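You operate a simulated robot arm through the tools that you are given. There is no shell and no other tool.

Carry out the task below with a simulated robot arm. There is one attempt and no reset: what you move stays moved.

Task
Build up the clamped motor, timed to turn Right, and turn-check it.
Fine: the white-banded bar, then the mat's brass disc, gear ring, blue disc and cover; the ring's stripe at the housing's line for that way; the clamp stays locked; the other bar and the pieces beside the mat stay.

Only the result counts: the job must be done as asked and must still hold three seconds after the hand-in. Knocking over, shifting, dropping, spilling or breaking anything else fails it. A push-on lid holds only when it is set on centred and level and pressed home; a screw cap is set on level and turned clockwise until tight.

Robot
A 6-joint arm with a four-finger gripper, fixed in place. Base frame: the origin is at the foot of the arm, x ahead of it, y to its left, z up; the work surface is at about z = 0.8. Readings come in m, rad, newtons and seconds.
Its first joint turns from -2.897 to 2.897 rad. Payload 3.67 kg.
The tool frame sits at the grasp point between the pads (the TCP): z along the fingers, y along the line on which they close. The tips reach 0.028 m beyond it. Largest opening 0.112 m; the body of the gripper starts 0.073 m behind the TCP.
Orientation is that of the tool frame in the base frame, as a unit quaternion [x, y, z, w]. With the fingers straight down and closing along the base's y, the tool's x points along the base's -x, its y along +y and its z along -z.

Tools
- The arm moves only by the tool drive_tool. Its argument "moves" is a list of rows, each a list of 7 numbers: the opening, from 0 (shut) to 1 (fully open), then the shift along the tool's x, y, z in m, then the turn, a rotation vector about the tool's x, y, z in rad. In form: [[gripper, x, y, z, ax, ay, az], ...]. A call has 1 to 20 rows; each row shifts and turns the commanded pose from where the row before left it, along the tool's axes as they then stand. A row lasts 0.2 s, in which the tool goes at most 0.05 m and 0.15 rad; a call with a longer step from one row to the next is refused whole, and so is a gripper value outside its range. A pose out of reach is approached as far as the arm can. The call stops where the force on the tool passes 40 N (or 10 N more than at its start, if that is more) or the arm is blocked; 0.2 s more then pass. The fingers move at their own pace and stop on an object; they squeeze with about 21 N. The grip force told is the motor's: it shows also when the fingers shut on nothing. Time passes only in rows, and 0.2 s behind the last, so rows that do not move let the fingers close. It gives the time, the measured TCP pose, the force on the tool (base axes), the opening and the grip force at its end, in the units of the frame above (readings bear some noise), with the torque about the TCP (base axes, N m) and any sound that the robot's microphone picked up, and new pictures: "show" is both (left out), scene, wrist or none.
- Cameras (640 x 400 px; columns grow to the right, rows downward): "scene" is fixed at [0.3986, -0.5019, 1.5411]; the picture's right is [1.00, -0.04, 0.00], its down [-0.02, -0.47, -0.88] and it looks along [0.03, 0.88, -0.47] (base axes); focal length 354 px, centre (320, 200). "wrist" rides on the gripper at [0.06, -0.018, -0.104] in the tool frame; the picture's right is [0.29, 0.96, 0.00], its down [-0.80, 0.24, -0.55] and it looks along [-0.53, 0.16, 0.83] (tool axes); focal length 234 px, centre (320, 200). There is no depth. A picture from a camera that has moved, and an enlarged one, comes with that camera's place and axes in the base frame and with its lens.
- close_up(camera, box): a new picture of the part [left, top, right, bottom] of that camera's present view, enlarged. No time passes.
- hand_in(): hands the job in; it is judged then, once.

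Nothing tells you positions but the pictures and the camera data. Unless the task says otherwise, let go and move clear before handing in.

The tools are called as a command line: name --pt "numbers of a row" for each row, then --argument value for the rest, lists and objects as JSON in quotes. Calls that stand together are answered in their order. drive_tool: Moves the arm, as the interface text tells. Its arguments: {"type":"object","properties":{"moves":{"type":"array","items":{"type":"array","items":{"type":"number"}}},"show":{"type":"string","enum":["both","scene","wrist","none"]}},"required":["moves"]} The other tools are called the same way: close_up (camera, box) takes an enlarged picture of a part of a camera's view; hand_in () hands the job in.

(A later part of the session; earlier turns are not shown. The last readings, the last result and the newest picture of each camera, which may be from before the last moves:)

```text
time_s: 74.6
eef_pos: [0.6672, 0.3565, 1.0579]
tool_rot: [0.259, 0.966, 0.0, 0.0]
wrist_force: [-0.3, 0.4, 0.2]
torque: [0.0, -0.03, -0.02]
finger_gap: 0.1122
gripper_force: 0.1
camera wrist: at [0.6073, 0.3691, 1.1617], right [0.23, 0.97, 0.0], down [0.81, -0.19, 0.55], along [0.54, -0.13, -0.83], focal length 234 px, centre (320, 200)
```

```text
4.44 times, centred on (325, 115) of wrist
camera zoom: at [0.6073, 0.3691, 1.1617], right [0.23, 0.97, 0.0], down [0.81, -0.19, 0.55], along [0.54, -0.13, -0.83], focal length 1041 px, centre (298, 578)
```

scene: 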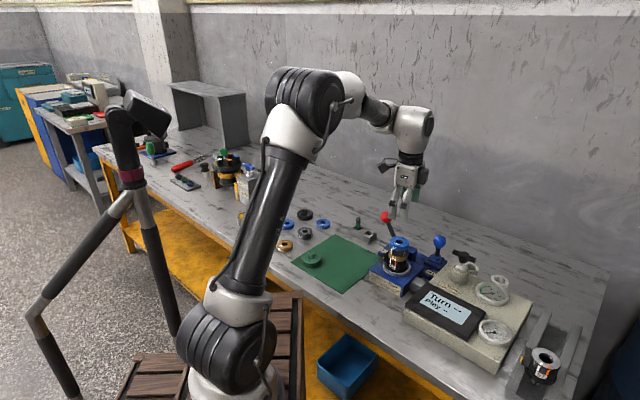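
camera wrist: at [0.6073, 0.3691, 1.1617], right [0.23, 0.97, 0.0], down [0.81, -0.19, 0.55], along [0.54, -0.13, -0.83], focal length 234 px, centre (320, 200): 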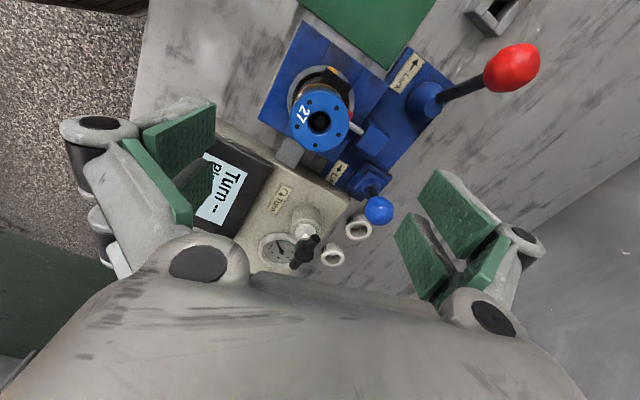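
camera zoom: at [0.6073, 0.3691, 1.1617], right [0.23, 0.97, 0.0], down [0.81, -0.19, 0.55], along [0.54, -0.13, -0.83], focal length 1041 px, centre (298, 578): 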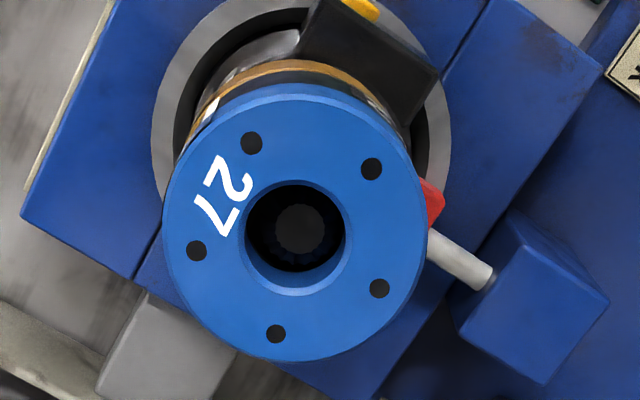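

The blue disc is on, well centred. Now the green cover near (0.404, 0.4325).

drive_tool --pt "1 0 0 0 0 0 -0.1309" --pt "1 0 0 0 0 0 -0.1309" --pt "1 0 0 0 0 0 -0.1309" --pt "1 0 0 0 0 0 -0.1309" --pt "1 0.0438 0.01267 0 0 0 0" --pt "1 0.0438 0.01267 0 0 0 0" --pt "1 0.0438 0.01267 0 0 0 0" --pt "1 0.0438 0.01267 0 0 0 0" --pt "1 0.0438 0.01267 0 0 0 0" --pt "1 0.0438 0.01267 0 0 0 0" --pt "1 0 0 0.045 0 0 0" --pt "1 0 0 0.045 0 0 0" --pt "1 0 0 0 0 0 0"

close_up --camera "wrist" --box '[240, 60, 400, 200]'

close_up --camera "scene" --box '[285, 225, 345, 285]'

```text
time_s: 77.4
eef_pos: [0.4044, 0.432, 0.9674]
tool_rot: [0.0, 1.0, 0.0, 0.0]
wrist_force: [0.2, 0.0, 1.2]
torque: [0.01, 0.0, 0.01]
finger_gap: 0.1118
gripper_force: 0.1
camera wrist: at [0.3446, 0.4119, 1.0706], right [-0.29, 0.96, 0.0], down [0.8, 0.24, 0.55], along [0.53, 0.16, -0.83], focal length 234 px, centre (320, 200)
```

scene: 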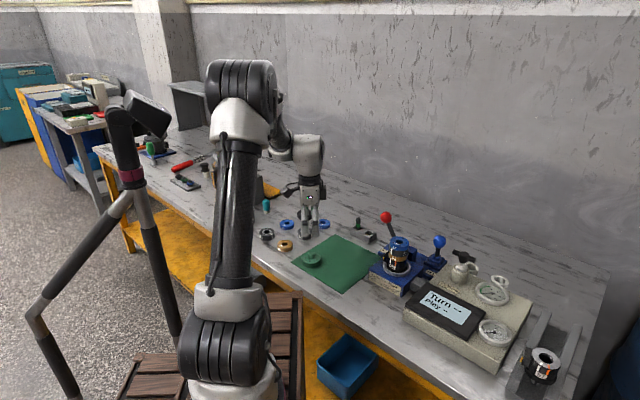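
wrist: 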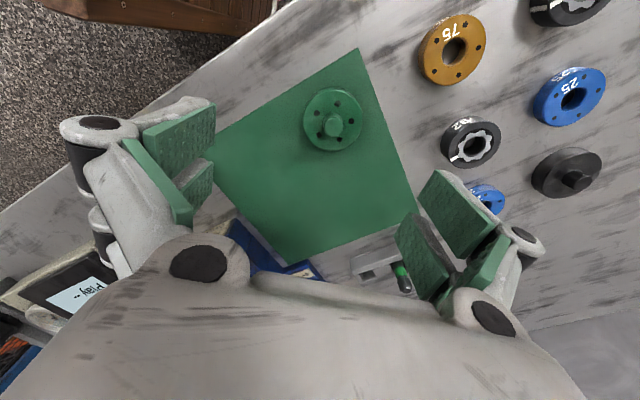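

```text
2.86 times, centred on (320, 130) of wrist
camera zoom: at [0.3446, 0.4119, 1.0706], right [-0.29, 0.96, 0.0], down [0.8, 0.24, 0.55], along [0.53, 0.16, -0.83], focal length 669 px, centre (320, 400)
```

zoom: 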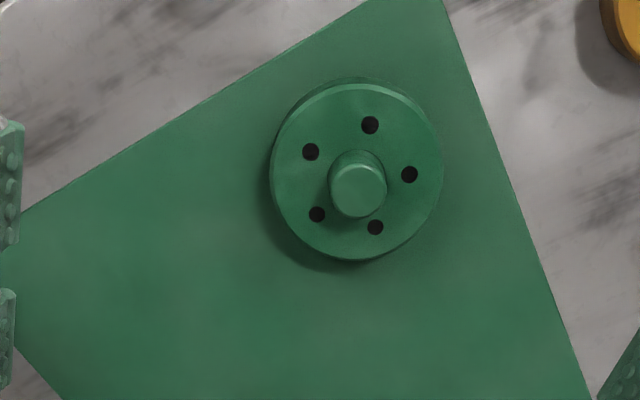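

```text
6.67 times, centred on (315, 255) of scene
camera zoom: at [0.3986, -0.5019, 1.5411], right [1.0, -0.04, 0.0], down [-0.02, -0.47, -0.88], along [0.03, 0.88, -0.47], focal length 2360 px, centre (353, -167)
```

zoom: 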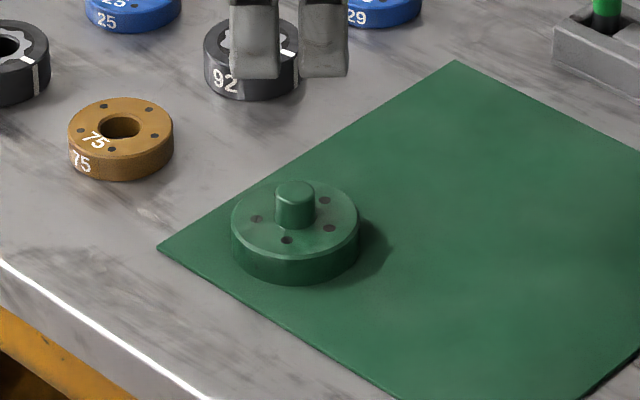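

The cover is about 65 mm across, centred near (0.407, 0.445), with a knob on top. I'll centre it by two squeezes as with the others.

drive_tool --pt "1 -0.0031 0.0138 0 0 0 0" --pt "1 0 0 0.045 0 0 0" --pt "1 0 0 0.045 0 0 0" --pt "1 0 0 0.03 0 0 0" --pt "1 0 0 0 0 0 0"

close_up --camera "wrist" --box '[240, 90, 400, 230]'

```text
time_s: 78.6
eef_pos: [0.4078, 0.4464, 0.8474]
tool_rot: [0.0, 1.0, 0.001, 0.0]
wrist_force: [-0.2, -0.4, 0.8]
torque: [-0.02, -0.01, -0.03]
finger_gap: 0.1121
gripper_force: 0.1
camera wrist: at [0.3486, 0.427, 0.9511], right [-0.29, 0.96, 0.0], down [0.8, 0.24, 0.55], along [0.53, 0.16, -0.83], focal length 234 px, centre (320, 200)
```

scene: 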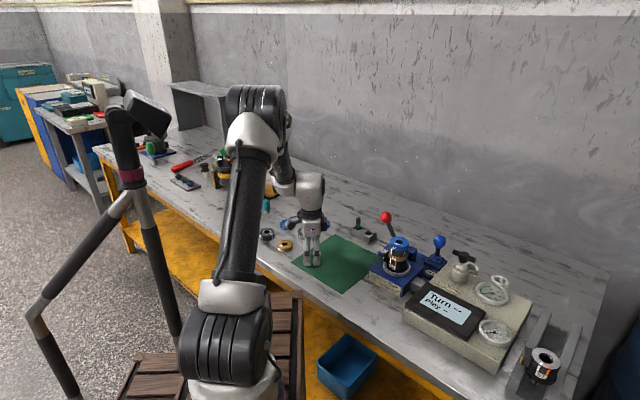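
wrist: 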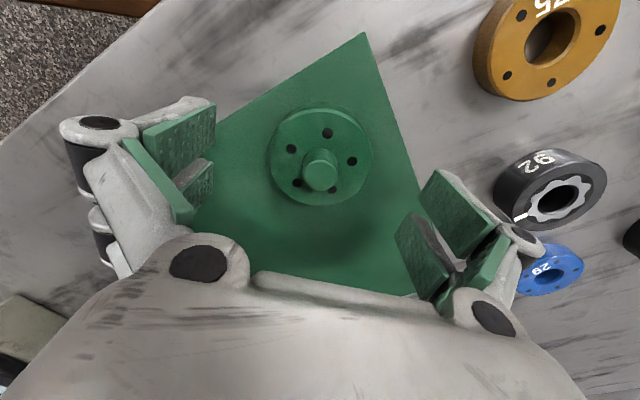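

```text
2.86 times, centred on (320, 160) of wrist
camera zoom: at [0.3486, 0.427, 0.9511], right [-0.29, 0.96, 0.0], down [0.8, 0.24, 0.55], along [0.53, 0.16, -0.83], focal length 669 px, centre (320, 314)
```

zoom: 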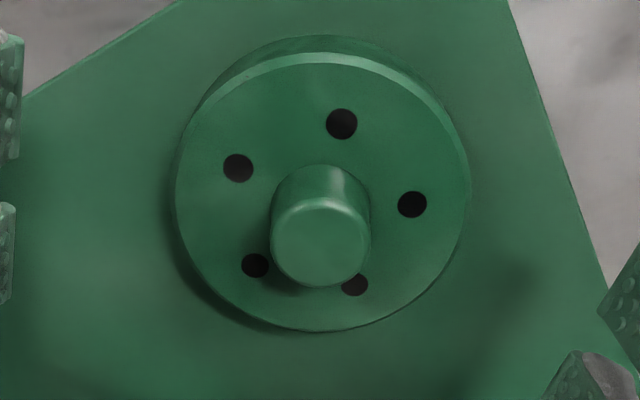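

drive_tool --pt "1 0 0 0.01 0 0 0" --pt "1 0 0 0.0045 0 0 0" --pt "1 0 0 0 0 0 0" --pt "0.35 0 0 0 0 0 0" --pt "0.35 0 0 0 0 0 0" --pt "0.35 0 0 0 0 0 0" --show "wrist"

drive_tool --pt "1 0 0 0 0 0 0" --pt "1 0 0 0 0 0 0" --pt "1 0 0 0 0 0 -0.1428" --pt "1 0 0 0 0 0 -0.1428" --pt "1 0 0 0 0 0 -0.1428" --pt "1 0 0 0 0 0 -0.1428" --pt "1 0 0 0 0 0 -0.1428" --pt "1 0 0 0 0 0 -0.1428" --pt "1 0 0 0 0 0 -0.1428" --pt "1 0 0 0 0 0 -0.1428" --pt "1 0 0 0 0 0 -0.1428" --pt "1 0 0 0 0 0 -0.1428" --pt "1 0 0 0 0 0 -0.1428" --pt "1 0 0 0 0 0 0" --pt "0.35 0 0 0 0 0 0" --pt "0.35 0 0 0 0 0 0" --pt "0.35 0 0 0 0 0 0" --pt "0.35 0 0 0 0 0 0"

close_up --camera "wrist" --box '[250, 100, 390, 230]'

```text
time_s: 80.0
eef_pos: [0.407, 0.4459, 0.8327]
tool_rot: [-0.001, 1.0, 0.0, 0.001]
wrist_force: [-0.4, -0.9, 3.7]
torque: [-0.27, 0.07, -0.04]
finger_gap: 0.0624
gripper_force: 20.7
camera wrist: at [0.348, 0.4266, 0.9365], right [-0.29, 0.96, 0.0], down [0.8, 0.24, 0.55], along [0.53, 0.16, -0.83], focal length 234 px, centre (320, 200)
```

wrist: 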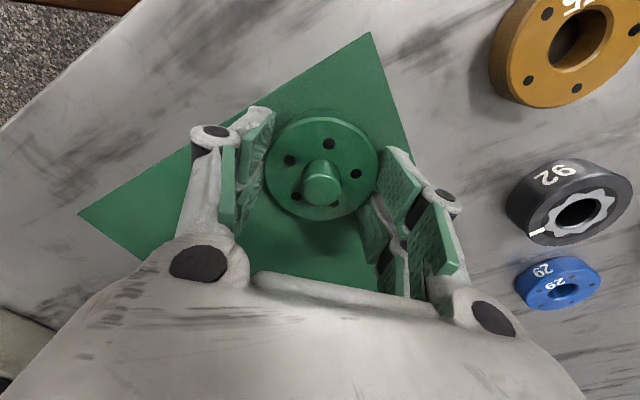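

```text
time_s: 83.8
eef_pos: [0.4076, 0.4466, 0.8329]
tool_rot: [0.707, -0.707, 0.0, 0.0]
wrist_force: [-6.9, 1.3, 7.2]
torque: [0.05, -0.05, 0.04]
finger_gap: 0.062
gripper_force: 20.8
camera wrist: at [0.4255, 0.3846, 0.9372], right [-0.96, -0.29, 0.0], down [-0.24, 0.8, 0.55], along [-0.16, 0.53, -0.83], focal length 234 px, centre (320, 200)
```

scene: 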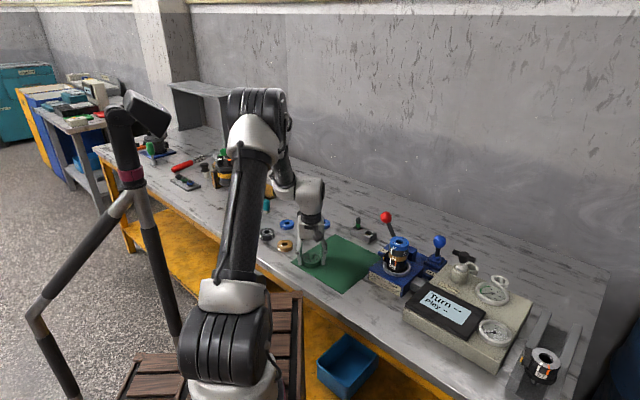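
wrist: 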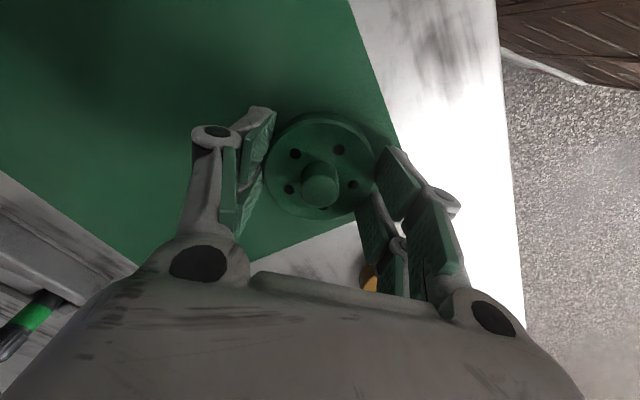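

```text
3.08 times, centred on (320, 165) of wrist
camera zoom: at [0.4255, 0.3846, 0.9372], right [-0.96, -0.29, 0.0], down [-0.24, 0.8, 0.55], along [-0.16, 0.53, -0.83], focal length 720 px, centre (320, 308)
```

zoom: 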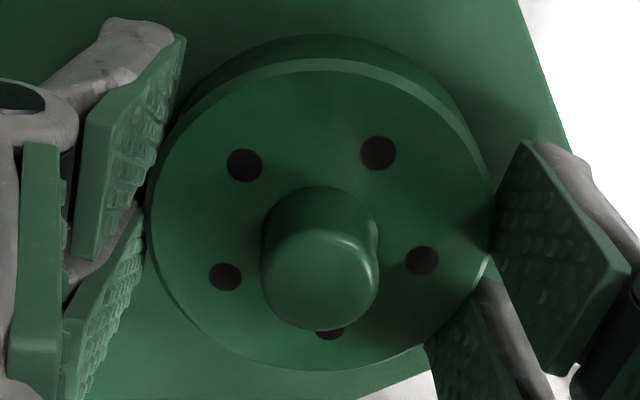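

The cover is centred in the grip. Lifting and carrying it above the stack.

drive_tool --pt "0.35 0 0 -0.03 0 0 0" --pt "0.35 0 0 -0.05 0 0 0" --pt "0.35 0 0 -0.05 0 0 0" --pt "0.35 0 0 -0.05 0 0 0" --pt "0.35 0 0 -0.02 0 0 0" --pt "0.35 0.01505 -0.04333 0 0 0 0" --pt "0.35 0.01505 -0.04333 0 0 0 0" --pt "0.35 0.01505 -0.04333 0 0 0 0" --pt "0.35 0.01505 -0.04333 0 0 0 0" --pt "0.35 0.01505 -0.04333 0 0 0 0" --pt "0.35 0.01505 -0.04335 0 0 0 0" --pt "0.35 0 0 0 0 0 0" --pt "0.35 0 0 0.025 0 0 0" --pt "0.35 0 0 0.015 0 0 0" --pt "0.35 0 0 0 0 0 0"

close_up --camera "wrist" --box '[250, 80, 390, 230]'

close_up --camera "scene" --box '[375, 205, 425, 275]'

```text
time_s: 87.0
eef_pos: [0.6677, 0.3561, 0.9919]
tool_rot: [0.708, -0.707, 0.0, 0.0]
wrist_force: [-0.6, -0.7, -2.3]
torque: [0.02, 0.01, -0.01]
finger_gap: 0.0622
gripper_force: 21.4
camera wrist: at [0.686, 0.2945, 1.0957], right [-0.96, -0.29, 0.0], down [-0.24, 0.8, 0.55], along [-0.16, 0.53, -0.83], focal length 234 px, centre (320, 200)
```

scene: 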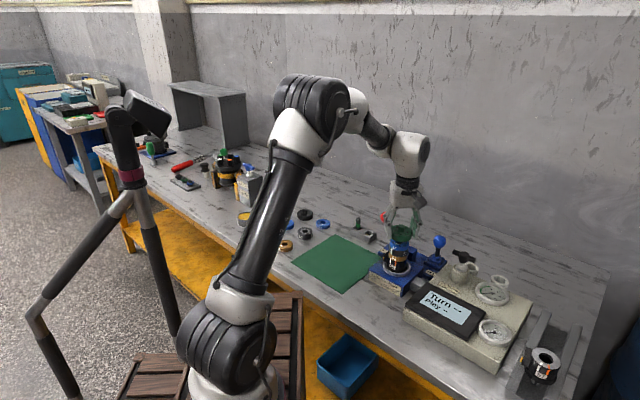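
wrist: 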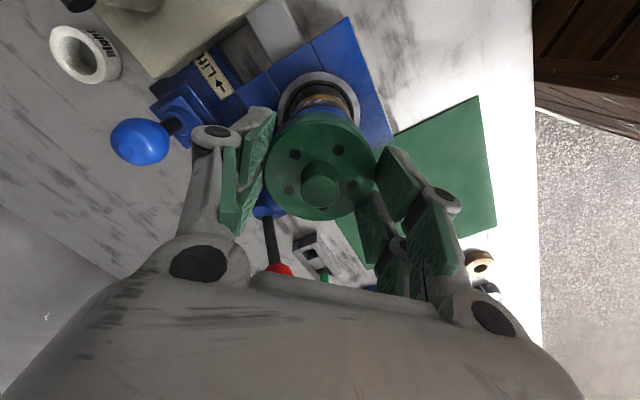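

```text
2.67 times, centred on (320, 155) of wrist
camera zoom: at [0.686, 0.2945, 1.0957], right [-0.96, -0.29, 0.0], down [-0.24, 0.8, 0.55], along [-0.16, 0.53, -0.83], focal length 624 px, centre (320, 320)
```

zoom: 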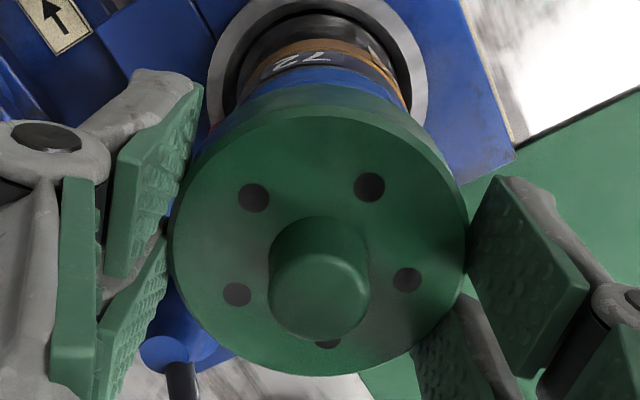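

```text
5.71 times, centred on (400, 240) of scene
camera zoom: at [0.3986, -0.5019, 1.5411], right [1.0, -0.04, 0.0], down [-0.02, -0.47, -0.88], along [0.03, 0.88, -0.47], focal length 2023 px, centre (-137, -29)
```

zoom: 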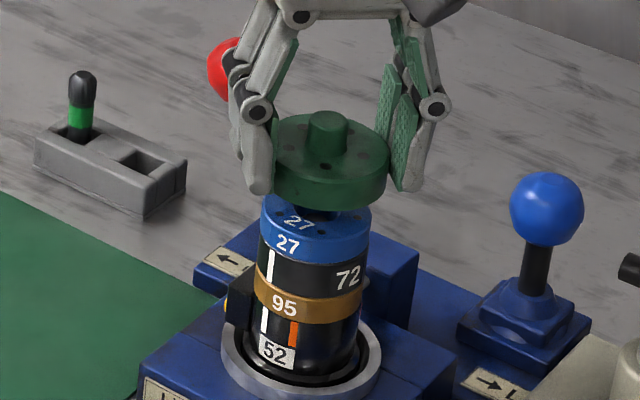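

The cover hangs level and centred above the stack. Lowering gently to contact.

drive_tool --pt "0.35 0 0 0.006 0 0 0" --pt "0.35 0 0 0.005 0 0 0" --pt "0.35 0 0 0.003 0 0 0" --pt "0.35 0 0 0.002 0 0 0" --pt "0.35 0 0 0.001 0 0 0" --pt "0.35 0 0 0 0 0 0" --show "none"

close_up --camera "scene" --box '[380, 215, 425, 275]'

```text
time_s: 88.4
eef_pos: [0.6679, 0.3565, 0.9764]
tool_rot: [0.708, -0.707, 0.0, 0.0]
wrist_force: [0.0, 0.3, -3.1]
torque: [0.0, 0.0, 0.01]
finger_gap: 0.0622
gripper_force: 21.1
```

```text
6.67 times, centred on (402, 245) of scene
camera zoom: at [0.3986, -0.5019, 1.5411], right [1.0, -0.04, 0.0], down [-0.02, -0.47, -0.88], along [0.03, 0.88, -0.47], focal length 2360 px, centre (-230, -100)
```

zoom: 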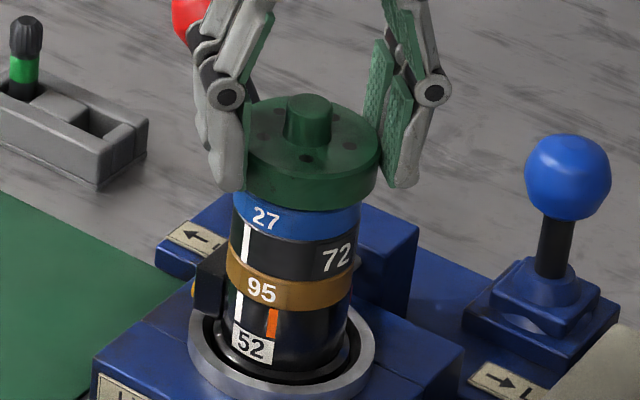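

drive_tool --pt "0.35 0 0 0.001 0 0 0" --pt "0.35 0 0 0.001 0 0 0" --pt "0.35 0 0 0.001 0 0 0" --pt "0.35 0 0 0.001 0 0 0" --pt "0.35 0 0 0 0 0 0" --show "none"

close_up --camera "scene" --box '[380, 215, 425, 275]'

```text
time_s: 89.6
eef_pos: [0.6674, 0.3555, 0.9717]
tool_rot: [0.707, -0.707, 0.0, 0.0]
wrist_force: [0.5, -1.0, -3.4]
torque: [0.0, 0.02, 0.02]
finger_gap: 0.0621
gripper_force: 20.9
```

```text
6.67 times, centred on (402, 245) of scene
camera zoom: at [0.3986, -0.5019, 1.5411], right [1.0, -0.04, 0.0], down [-0.02, -0.47, -0.88], along [0.03, 0.88, -0.47], focal length 2360 px, centre (-230, -100)
```

zoom: 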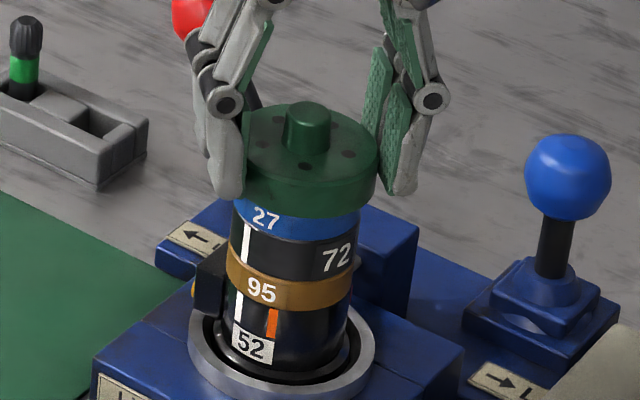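

No resistance yet; continuing in 1 mm steps.

drive_tool --pt "0.35 0 0 0.001 0 0 0" --pt "0.35 0 0 0.001 0 0 0" --pt "0.35 0 0 0 0 0 0" --show "none"

close_up --camera "scene" --box '[385, 225, 420, 260]'

```text
time_s: 90.4
eef_pos: [0.6681, 0.3553, 0.9696]
tool_rot: [0.707, -0.707, 0.0, 0.0]
wrist_force: [0.1, 0.0, -2.6]
torque: [-0.01, 0.0, -0.01]
finger_gap: 0.0621
gripper_force: 20.5
```

```text
11.43 times, centred on (402, 242) of scene
camera zoom: at [0.3986, -0.5019, 1.5411], right [1.0, -0.04, 0.0], down [-0.02, -0.47, -0.88], along [0.03, 0.88, -0.47], focal length 4046 px, centre (-623, -286)
```

zoom: 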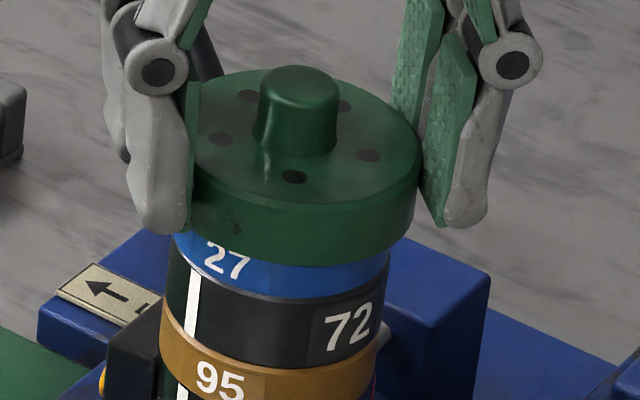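

The cover's skirt is going down over the blue disc freely. Continuing until it resists.

drive_tool --pt "0.35 0 0 0.001 0 0 0" --pt "0.35 0 0 0.001 0 0 0" --pt "0.35 0 0 0.001 0 0 0" --pt "0.35 0 0 0 0 0 0" --show "none"

close_up --camera "scene" --box '[385, 225, 420, 260]'

```text
time_s: 91.4
eef_pos: [0.6681, 0.356, 0.9667]
tool_rot: [-0.707, 0.708, 0.0, 0.0]
wrist_force: [0.2, -0.7, -3.5]
torque: [0.01, -0.02, -0.02]
finger_gap: 0.0621
gripper_force: 21.1
```

```text
11.43 times, centred on (402, 242) of scene
camera zoom: at [0.3986, -0.5019, 1.5411], right [1.0, -0.04, 0.0], down [-0.02, -0.47, -0.88], along [0.03, 0.88, -0.47], focal length 4046 px, centre (-623, -286)
```

zoom: 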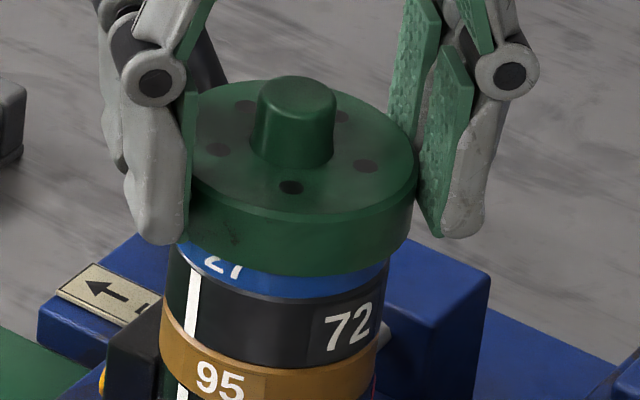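

drive_tool --pt "0.35 0 0 0.001 0 0 0" --pt "0.35 0 0 0.001 0 0 0" --pt "0.35 0 0 0.001 0 0 0" --pt "0.35 0 0 0 0 0 0" --show "none"

close_up --camera "scene" --box '[385, 225, 420, 260]'

```text
time_s: 92.4
eef_pos: [0.6676, 0.3568, 0.9657]
tool_rot: [-0.707, 0.707, 0.0, 0.001]
wrist_force: [-2.2, 0.0, 13.5]
torque: [-0.07, 0.06, -0.09]
finger_gap: 0.0619
gripper_force: 20.2
```

```text
11.43 times, centred on (402, 242) of scene
camera zoom: at [0.3986, -0.5019, 1.5411], right [1.0, -0.04, 0.0], down [-0.02, -0.47, -0.88], along [0.03, 0.88, -0.47], focal length 4046 px, centre (-623, -286)
```

zoom: 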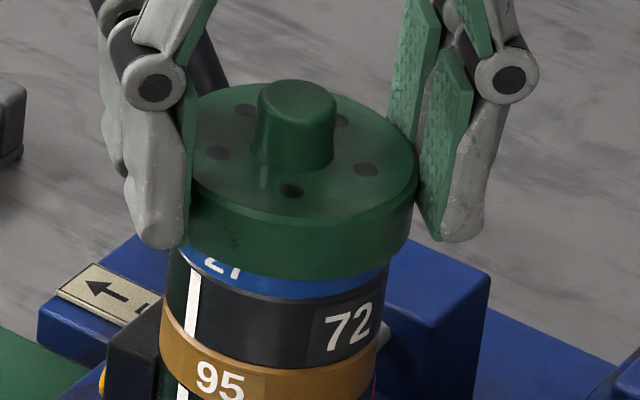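

The cover met resistance about 6 mm down over the disc. I'll release it, close the fingers and press the knob to drive it home.

drive_tool --pt "0.65 0 0 0 0 0 0" --pt "0.75 0 0 0 0 0 0" --pt "0.75 0 0 -0.01 0 0 0" --pt "0.75 0 0 -0.03 0 0 0" --pt "0.5 0 0 -0.03 0 0 0" --pt "0 0 0 0 0 0 0" --pt "0 0 0 0 0 0 0" --pt "0 0 0 0 0 0 0"

close_up --camera "scene" --box '[380, 215, 425, 275]'

close_up --camera "wrist" --box '[270, 70, 370, 200]'

```text
time_s: 94.2
eef_pos: [0.6677, 0.356, 1.0335]
tool_rot: [-0.707, 0.707, 0.0, 0.0]
wrist_force: [0.7, -0.2, 0.9]
torque: [-0.01, -0.01, 0.01]
finger_gap: 0.0003
gripper_force: 20.4
camera wrist: at [0.6866, 0.2947, 1.1374], right [-0.96, -0.29, 0.0], down [-0.24, 0.8, 0.55], along [-0.16, 0.53, -0.83], focal length 234 px, centre (320, 200)
```

scene: 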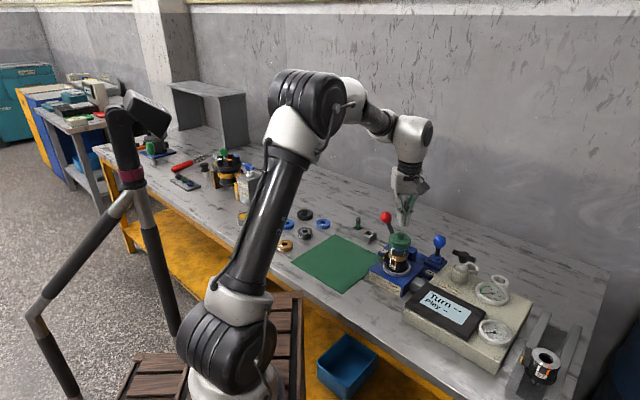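
wrist: 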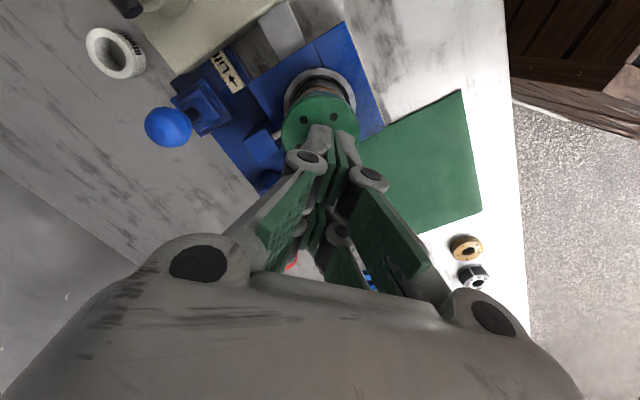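

```text
6.67 times, centred on (402, 245) of scene
camera zoom: at [0.3986, -0.5019, 1.5411], right [1.0, -0.04, 0.0], down [-0.02, -0.47, -0.88], along [0.03, 0.88, -0.47], focal length 2360 px, centre (-230, -100)
```

zoom: 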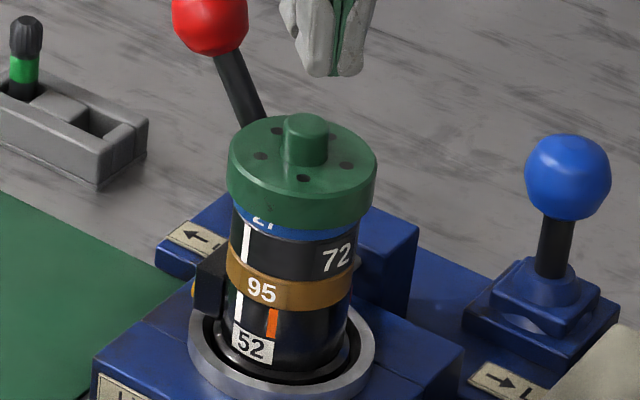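

```text
3.08 times, centred on (320, 135) of wrist
camera zoom: at [0.6866, 0.2947, 1.1374], right [-0.96, -0.29, 0.0], down [-0.24, 0.8, 0.55], along [-0.16, 0.53, -0.83], focal length 720 px, centre (320, 400)
```

zoom: 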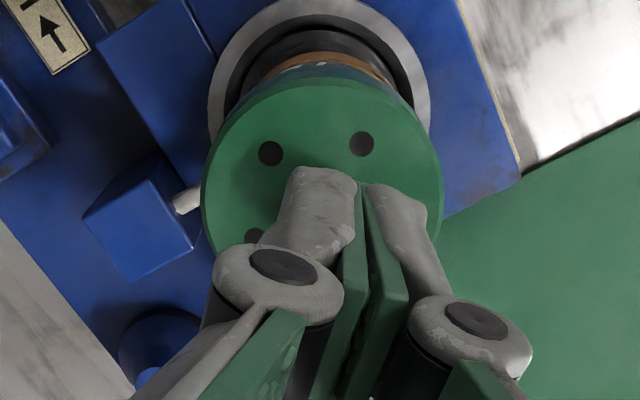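

The cover sits level and centred; now I'll press it home with both fingertips straddling the knob so the push is balanced.

drive_tool --pt "0.34 0 0 0 0 0 0" --pt "0.34 0 0 0.02 0 0 0" --pt "0.34 0 0 0.02 0 0 0" --pt "0.34 0 0 0.008 0 0 0" --pt "0.34 0 0 0 0 0 0" --show "wrist"

close_up --camera "scene" --box '[380, 210, 425, 265]'

close_up --camera "wrist" --box '[260, 90, 380, 230]'

```text
time_s: 95.4
eef_pos: [0.6677, 0.3553, 0.986]
tool_rot: [0.707, -0.707, -0.001, -0.001]
wrist_force: [0.4, 0.7, 0.8]
torque: [-0.01, -0.02, -0.01]
finger_gap: 0.0381
gripper_force: 0.1
camera wrist: at [0.6861, 0.2946, 1.0905], right [-0.96, -0.29, 0.0], down [-0.24, 0.8, 0.55], along [-0.16, 0.53, -0.83], focal length 234 px, centre (320, 200)
```

wrist: 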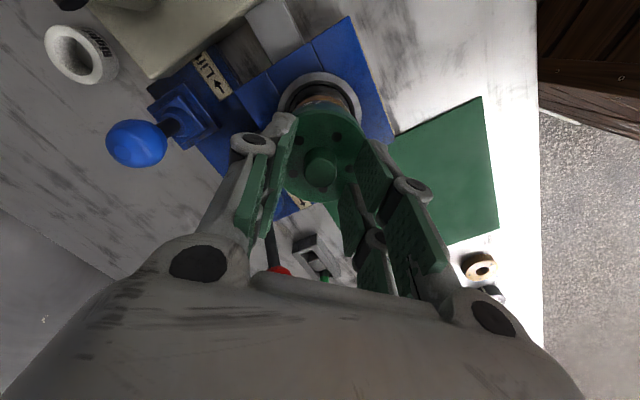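

```text
7.27 times, centred on (402, 238) of scene
camera zoom: at [0.3986, -0.5019, 1.5411], right [1.0, -0.04, 0.0], down [-0.02, -0.47, -0.88], along [0.03, 0.88, -0.47], focal length 2574 px, centre (-280, -73)
```

zoom: 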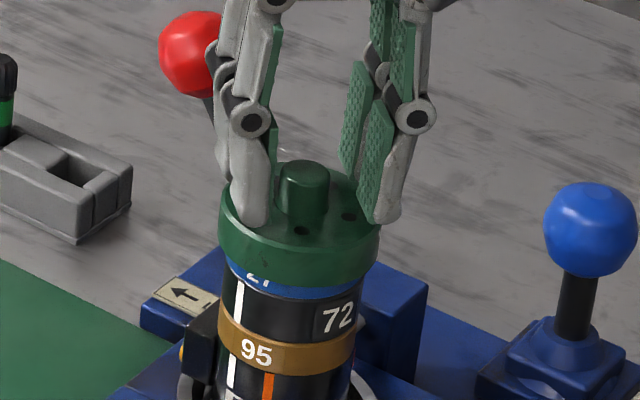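

```text
2.86 times, centred on (320, 160) of wrist
camera zoom: at [0.6861, 0.2946, 1.0905], right [-0.96, -0.29, 0.0], down [-0.24, 0.8, 0.55], along [-0.16, 0.53, -0.83], focal length 669 px, centre (320, 314)
```

zoom: 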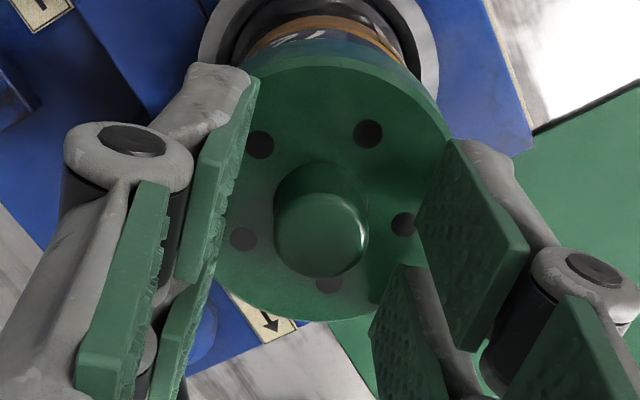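

The tips straddle the knob evenly. Pressing down in small steps.

drive_tool --pt "0.34 0 0 0.004 0 0 0" --pt "0.34 0 0 0.002 0 0 0" --pt "0.34 0 0 0.001 0 0 0" --pt "0.34 0 0 0.001 0 0 0" --pt "0.34 0 0 0.001 0 0 0" --pt "0.34 0 0 0.001 0 0 0" --pt "0.34 0 0 0.001 0 0 0" --show "none"

close_up --camera "scene" --box '[380, 210, 425, 265]'

```text
time_s: 96.8
eef_pos: [0.6686, 0.3568, 0.9788]
tool_rot: [-0.707, 0.707, 0.001, 0.004]
wrist_force: [1.3, 2.4, 9.2]
torque: [-0.14, 0.04, -0.02]
finger_gap: 0.0168
gripper_force: 20.7
stopped in row 7: the force on the tool passed its limit at 46 N (the readings are from after the stop); the commanded pose is now the measured one
```

```text
7.27 times, centred on (402, 238) of scene
camera zoom: at [0.3986, -0.5019, 1.5411], right [1.0, -0.04, 0.0], down [-0.02, -0.47, -0.88], along [0.03, 0.88, -0.47], focal length 2574 px, centre (-280, -73)
```

zoom: 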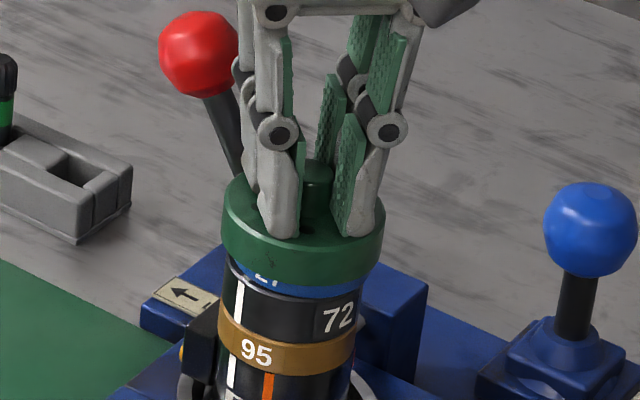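

It passed 46 N on pressing, and the fingers slid in onto the knob. I'll open, rise and look at how the cover sits.

drive_tool --pt "0.5 0 0 0 0 0 0" --pt "0.5 0 0 -0.005 0 0 0" --pt "0.5 0 0 -0.025 0 0 0" --pt "0.5 0 0 -0.04 0 0 0" --pt "1 0 0 0 0 0 0"

close_up --camera "scene" --box '[385, 225, 420, 265]'

close_up --camera "wrist" --box '[270, 70, 370, 170]'

close_up --camera "scene" --box '[400, 250, 520, 360]'

```text
time_s: 98.0
eef_pos: [0.668, 0.3563, 1.049]
tool_rot: [0.708, -0.706, 0.001, -0.002]
wrist_force: [-0.4, -0.8, -0.1]
torque: [-0.03, 0.0, -0.03]
finger_gap: 0.111
gripper_force: 0.0
camera wrist: at [0.6863, 0.2942, 1.1524], right [-0.96, -0.29, 0.0], down [-0.24, 0.8, 0.56], along [-0.16, 0.53, -0.83], focal length 234 px, centre (320, 200)
```

scene: 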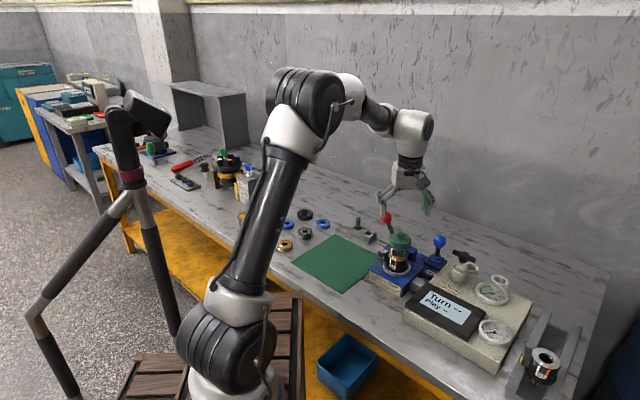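
wrist: 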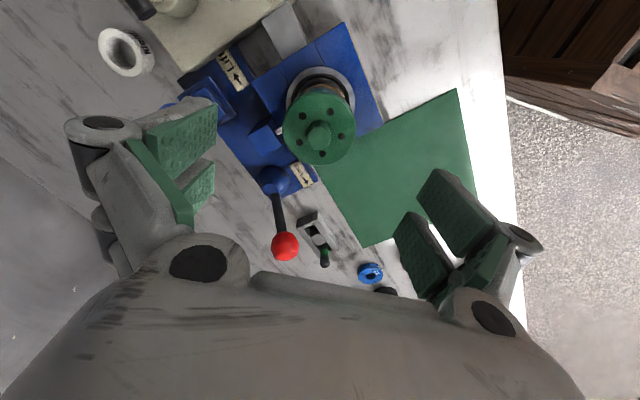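

```text
10.00 times, centred on (402, 245) of scene
camera zoom: at [0.3986, -0.5019, 1.5411], right [1.0, -0.04, 0.0], down [-0.02, -0.47, -0.88], along [0.03, 0.88, -0.47], focal length 3540 px, centre (-505, -250)
```

zoom: 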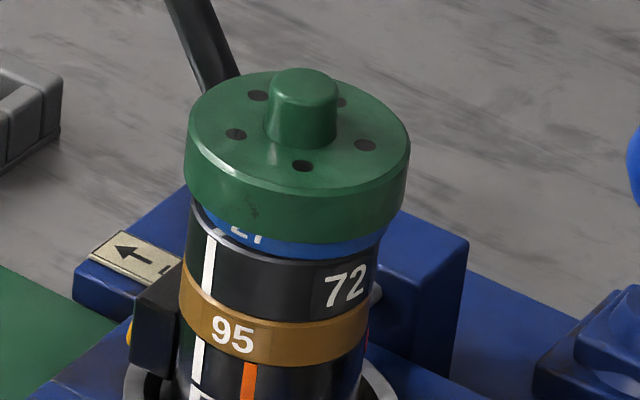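

```text
4.00 times, centred on (320, 120) of wrist
camera zoom: at [0.6863, 0.2942, 1.1524], right [-0.96, -0.29, 0.0], down [-0.24, 0.8, 0.56], along [-0.16, 0.53, -0.83], focal length 937 px, centre (320, 520)
```

zoom: 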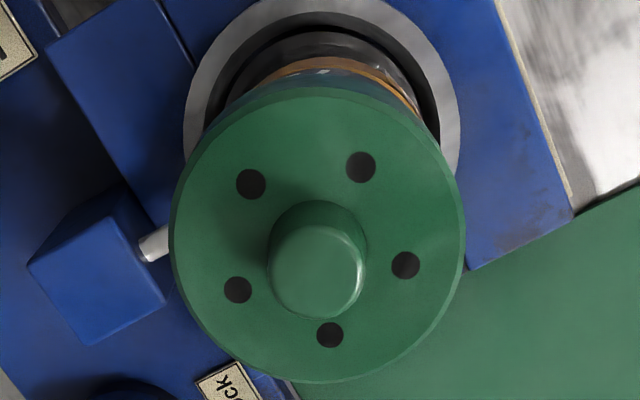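

```text
3.64 times, centred on (460, 305) of scene
camera zoom: at [0.3986, -0.5019, 1.5411], right [1.0, -0.04, 0.0], down [-0.02, -0.47, -0.88], along [0.03, 0.88, -0.47], focal length 1287 px, centre (-189, -182)
```

zoom: 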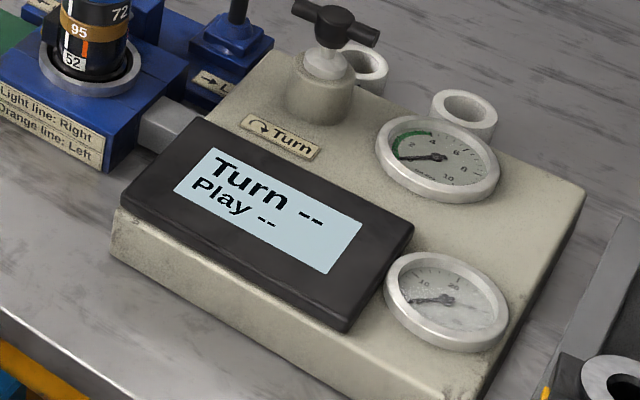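

The cover looks centred, and its top height didn't change under 46 N, so it may already be bottomed. I'll press once more on the knob itself, with the fingers closed, listening for a click.

drive_tool --pt "0 0 0 0 0 0 0" --pt "0 0 0 0 0 0 0" --pt "0 0 0 0 0 0 0" --pt "0 0 0 0.03 0 0 0" --pt "0 0 0 0.015 0 0 0" --pt "0 0 0 0.004 0 0 0" --pt "0 0 0 0.002 0 0 0" --pt "0 0 0 0.001 0 0 0" --pt "0 0 0 0.001 0 0 0" --pt "0 0 0 0.001 0 0 0" --pt "0 0 0 0.001 0 0 0" --pt "0 0 0 0.001 0 0 0" --show "none"

close_up --camera "scene" --box '[385, 225, 420, 265]'

close_up --camera "wrist" --box '[270, 90, 370, 190]'

```text
time_s: 100.7
eef_pos: [0.6679, 0.3571, 0.9945]
tool_rot: [-0.707, 0.707, 0.0, 0.004]
wrist_force: [-1.9, -1.7, 14.8]
torque: [-0.11, 0.1, -0.01]
finger_gap: 0.006
gripper_force: 21.0
```

```text
10.00 times, centred on (402, 245) of scene
camera zoom: at [0.3986, -0.5019, 1.5411], right [1.0, -0.04, 0.0], down [-0.02, -0.47, -0.88], along [0.03, 0.88, -0.47], focal length 3540 px, centre (-505, -250)
```

zoom: 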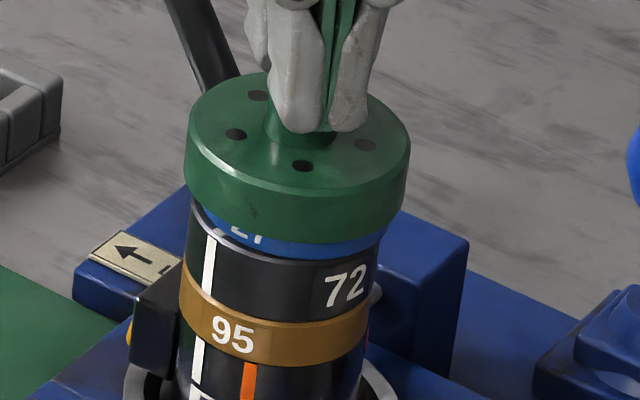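

```text
4.00 times, centred on (320, 140) of wrist
camera zoom: at [0.6857, 0.2947, 1.0975], right [-0.96, -0.29, -0.01], down [-0.24, 0.79, 0.56], along [-0.16, 0.53, -0.83], focal length 937 px, centre (320, 440)
```

zoom: 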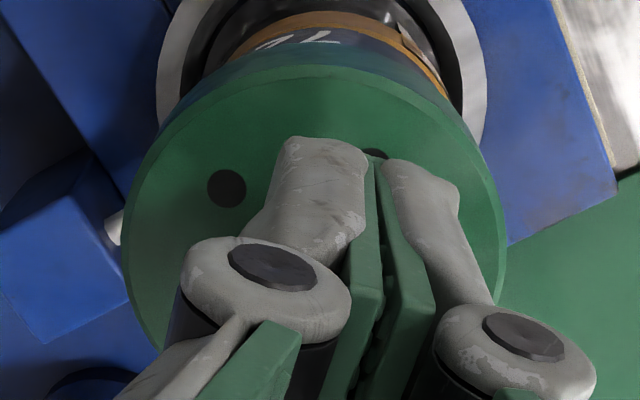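

Contact on the knob at 15 N. Pressing further.

drive_tool --pt "0 0 0 0.001 0 0 0" --pt "0 0 0 0.001 0 0 0" --pt "0 0 0 0.001 0 0 0" --pt "0 0 0 0.001 0 0 0" --pt "0 0 0 0.001 0 0 0" --pt "0 0 0 0 0 0 0" --show "none"

close_up --camera "scene" --box '[385, 225, 420, 265]'

```text
time_s: 101.3
eef_pos: [0.6676, 0.3584, 0.993]
tool_rot: [0.707, -0.707, 0.001, -0.005]
wrist_force: [-4.0, -0.9, 11.3]
torque: [-0.1, 0.14, 0.0]
finger_gap: 0.006
gripper_force: 21.0
stopped in row 3: the force on the tool passed its limit at 42 N (the readings are from after the stop); the commanded pose is now the measured one
```

```text
10.00 times, centred on (402, 245) of scene
camera zoom: at [0.3986, -0.5019, 1.5411], right [1.0, -0.04, 0.0], down [-0.02, -0.47, -0.88], along [0.03, 0.88, -0.47], focal length 3540 px, centre (-505, -250)
```

zoom: 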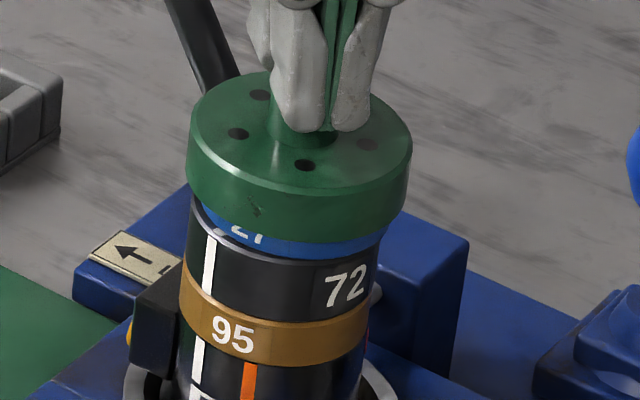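

The stack is solid under 42 N; nothing moves down further, so the cover is home. I'll rise, level the tool and look at the whole stack from closer.

drive_tool --pt "0 0 0 -0.005 -0.0085 0.0057 0" --pt "0 0 0 -0.03 0 0 0" --pt "0 0 0 -0.03 0 0 0" --pt "0.5 0 0 0 0 0 0" --pt "1 0 0 0 0 0 0" --pt "1 0 0 0 0 0 0"

close_up --camera "scene" --box '[380, 225, 420, 275]'

close_up --camera "wrist" --box '[270, 70, 370, 170]'

```text
time_s: 102.7
eef_pos: [0.6692, 0.358, 1.0587]
tool_rot: [-0.707, 0.707, 0.0, 0.0]
wrist_force: [0.2, -0.1, -1.0]
torque: [-0.04, -0.01, 0.02]
finger_gap: 0.1114
gripper_force: 0.1
camera wrist: at [0.6882, 0.2958, 1.1617], right [-0.96, -0.29, 0.0], down [-0.24, 0.8, 0.56], along [-0.16, 0.53, -0.83], focal length 234 px, centre (320, 200)
```

scene: 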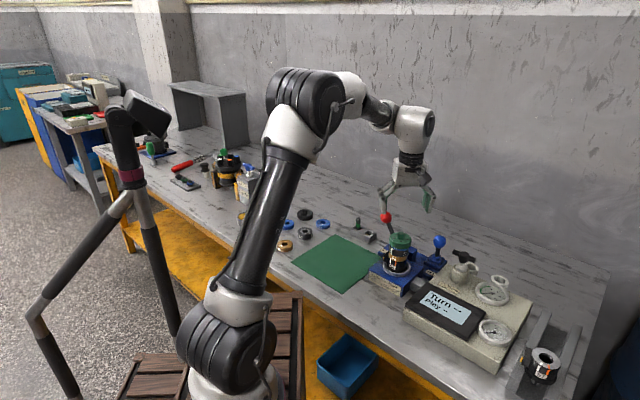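
wrist: 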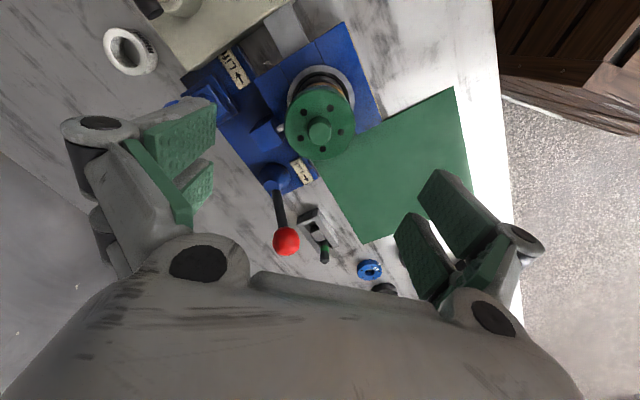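

```text
8.00 times, centred on (400, 250) of scene
camera zoom: at [0.3986, -0.5019, 1.5411], right [1.0, -0.04, 0.0], down [-0.02, -0.47, -0.88], along [0.03, 0.88, -0.47], focal length 2832 px, centre (-320, -200)
```

zoom: 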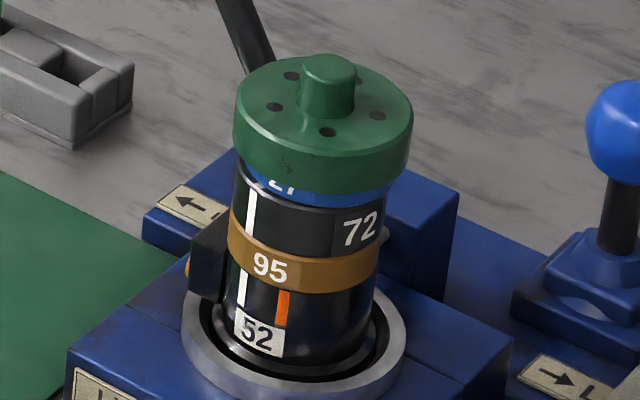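

```text
4.00 times, centred on (320, 120) of wrist
camera zoom: at [0.6882, 0.2958, 1.1617], right [-0.96, -0.29, 0.0], down [-0.24, 0.8, 0.56], along [-0.16, 0.53, -0.83], focal length 937 px, centre (320, 520)
```

zoom: 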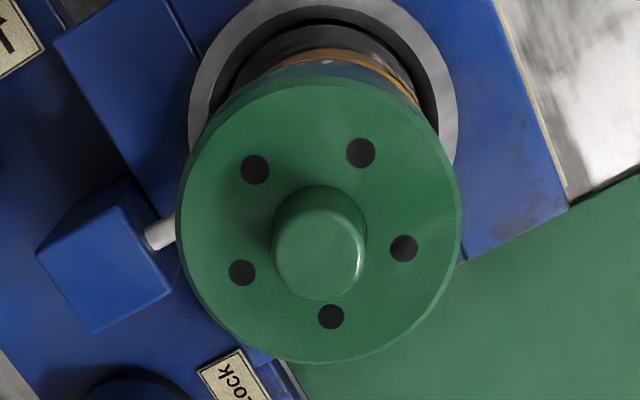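

close_up --camera "scene" --box '[390, 238, 416, 262]'

```text
16.00 times, centred on (403, 250) of scene
camera zoom: at [0.3986, -0.5019, 1.5411], right [1.0, -0.04, 0.0], down [-0.02, -0.47, -0.88], along [0.03, 0.88, -0.47], focal length 5664 px, centre (-1008, -600)
```

zoom: 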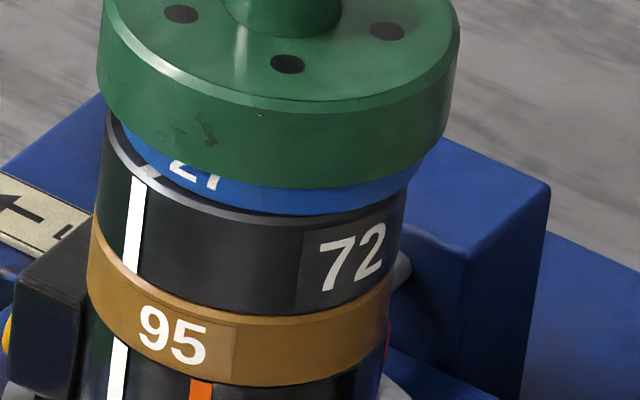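

On close look, pressing slid the blue disc and cover about 1.5–2 mm towards +x. I'll recentre by gently squeezing the cover at the proper axis, then check whether the blue disc followed.

drive_tool --pt "1 0.0013 0.0022 0 0 0 0" --pt "0.85 0 0 0.03 0 0 0" --pt "0.85 0 0 0.03 0 0 0" --pt "0.85 0 0 0.02 0 0 0" --pt "0.85 0 0 0.012 0 0 0" --pt "0.85 0 0 0 0 0 0" --show "wrist"

close_up --camera "wrist" --box '[250, 90, 390, 220]'

close_up --camera "scene" --box '[385, 225, 425, 265]'

```text
time_s: 104.1
eef_pos: [0.6668, 0.3563, 0.9668]
tool_rot: [0.708, -0.707, -0.001, 0.001]
wrist_force: [0.9, -0.5, 0.1]
torque: [-0.03, -0.02, 0.0]
finger_gap: 0.0952
gripper_force: 0.2
camera wrist: at [0.6853, 0.2944, 1.0691], right [-0.96, -0.29, 0.0], down [-0.24, 0.8, 0.56], along [-0.16, 0.53, -0.83], focal length 234 px, centre (320, 200)
```

wrist: 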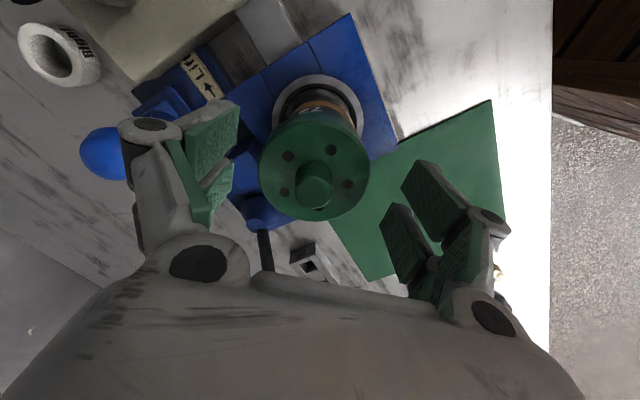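

```text
3.08 times, centred on (320, 155) of wrist
camera zoom: at [0.6853, 0.2944, 1.0691], right [-0.96, -0.29, 0.0], down [-0.24, 0.8, 0.56], along [-0.16, 0.53, -0.83], focal length 720 px, centre (320, 338)
```

zoom: 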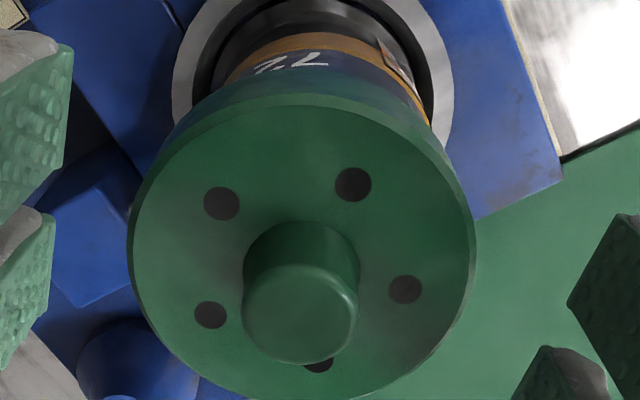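

```text
10.00 times, centred on (405, 245) of scene
camera zoom: at [0.3986, -0.5019, 1.5411], right [1.0, -0.04, 0.0], down [-0.02, -0.47, -0.88], along [0.03, 0.88, -0.47], focal length 3540 px, centre (-530, -250)
```

zoom: 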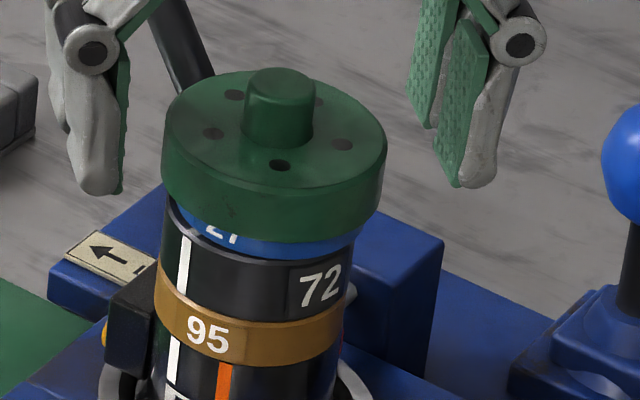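

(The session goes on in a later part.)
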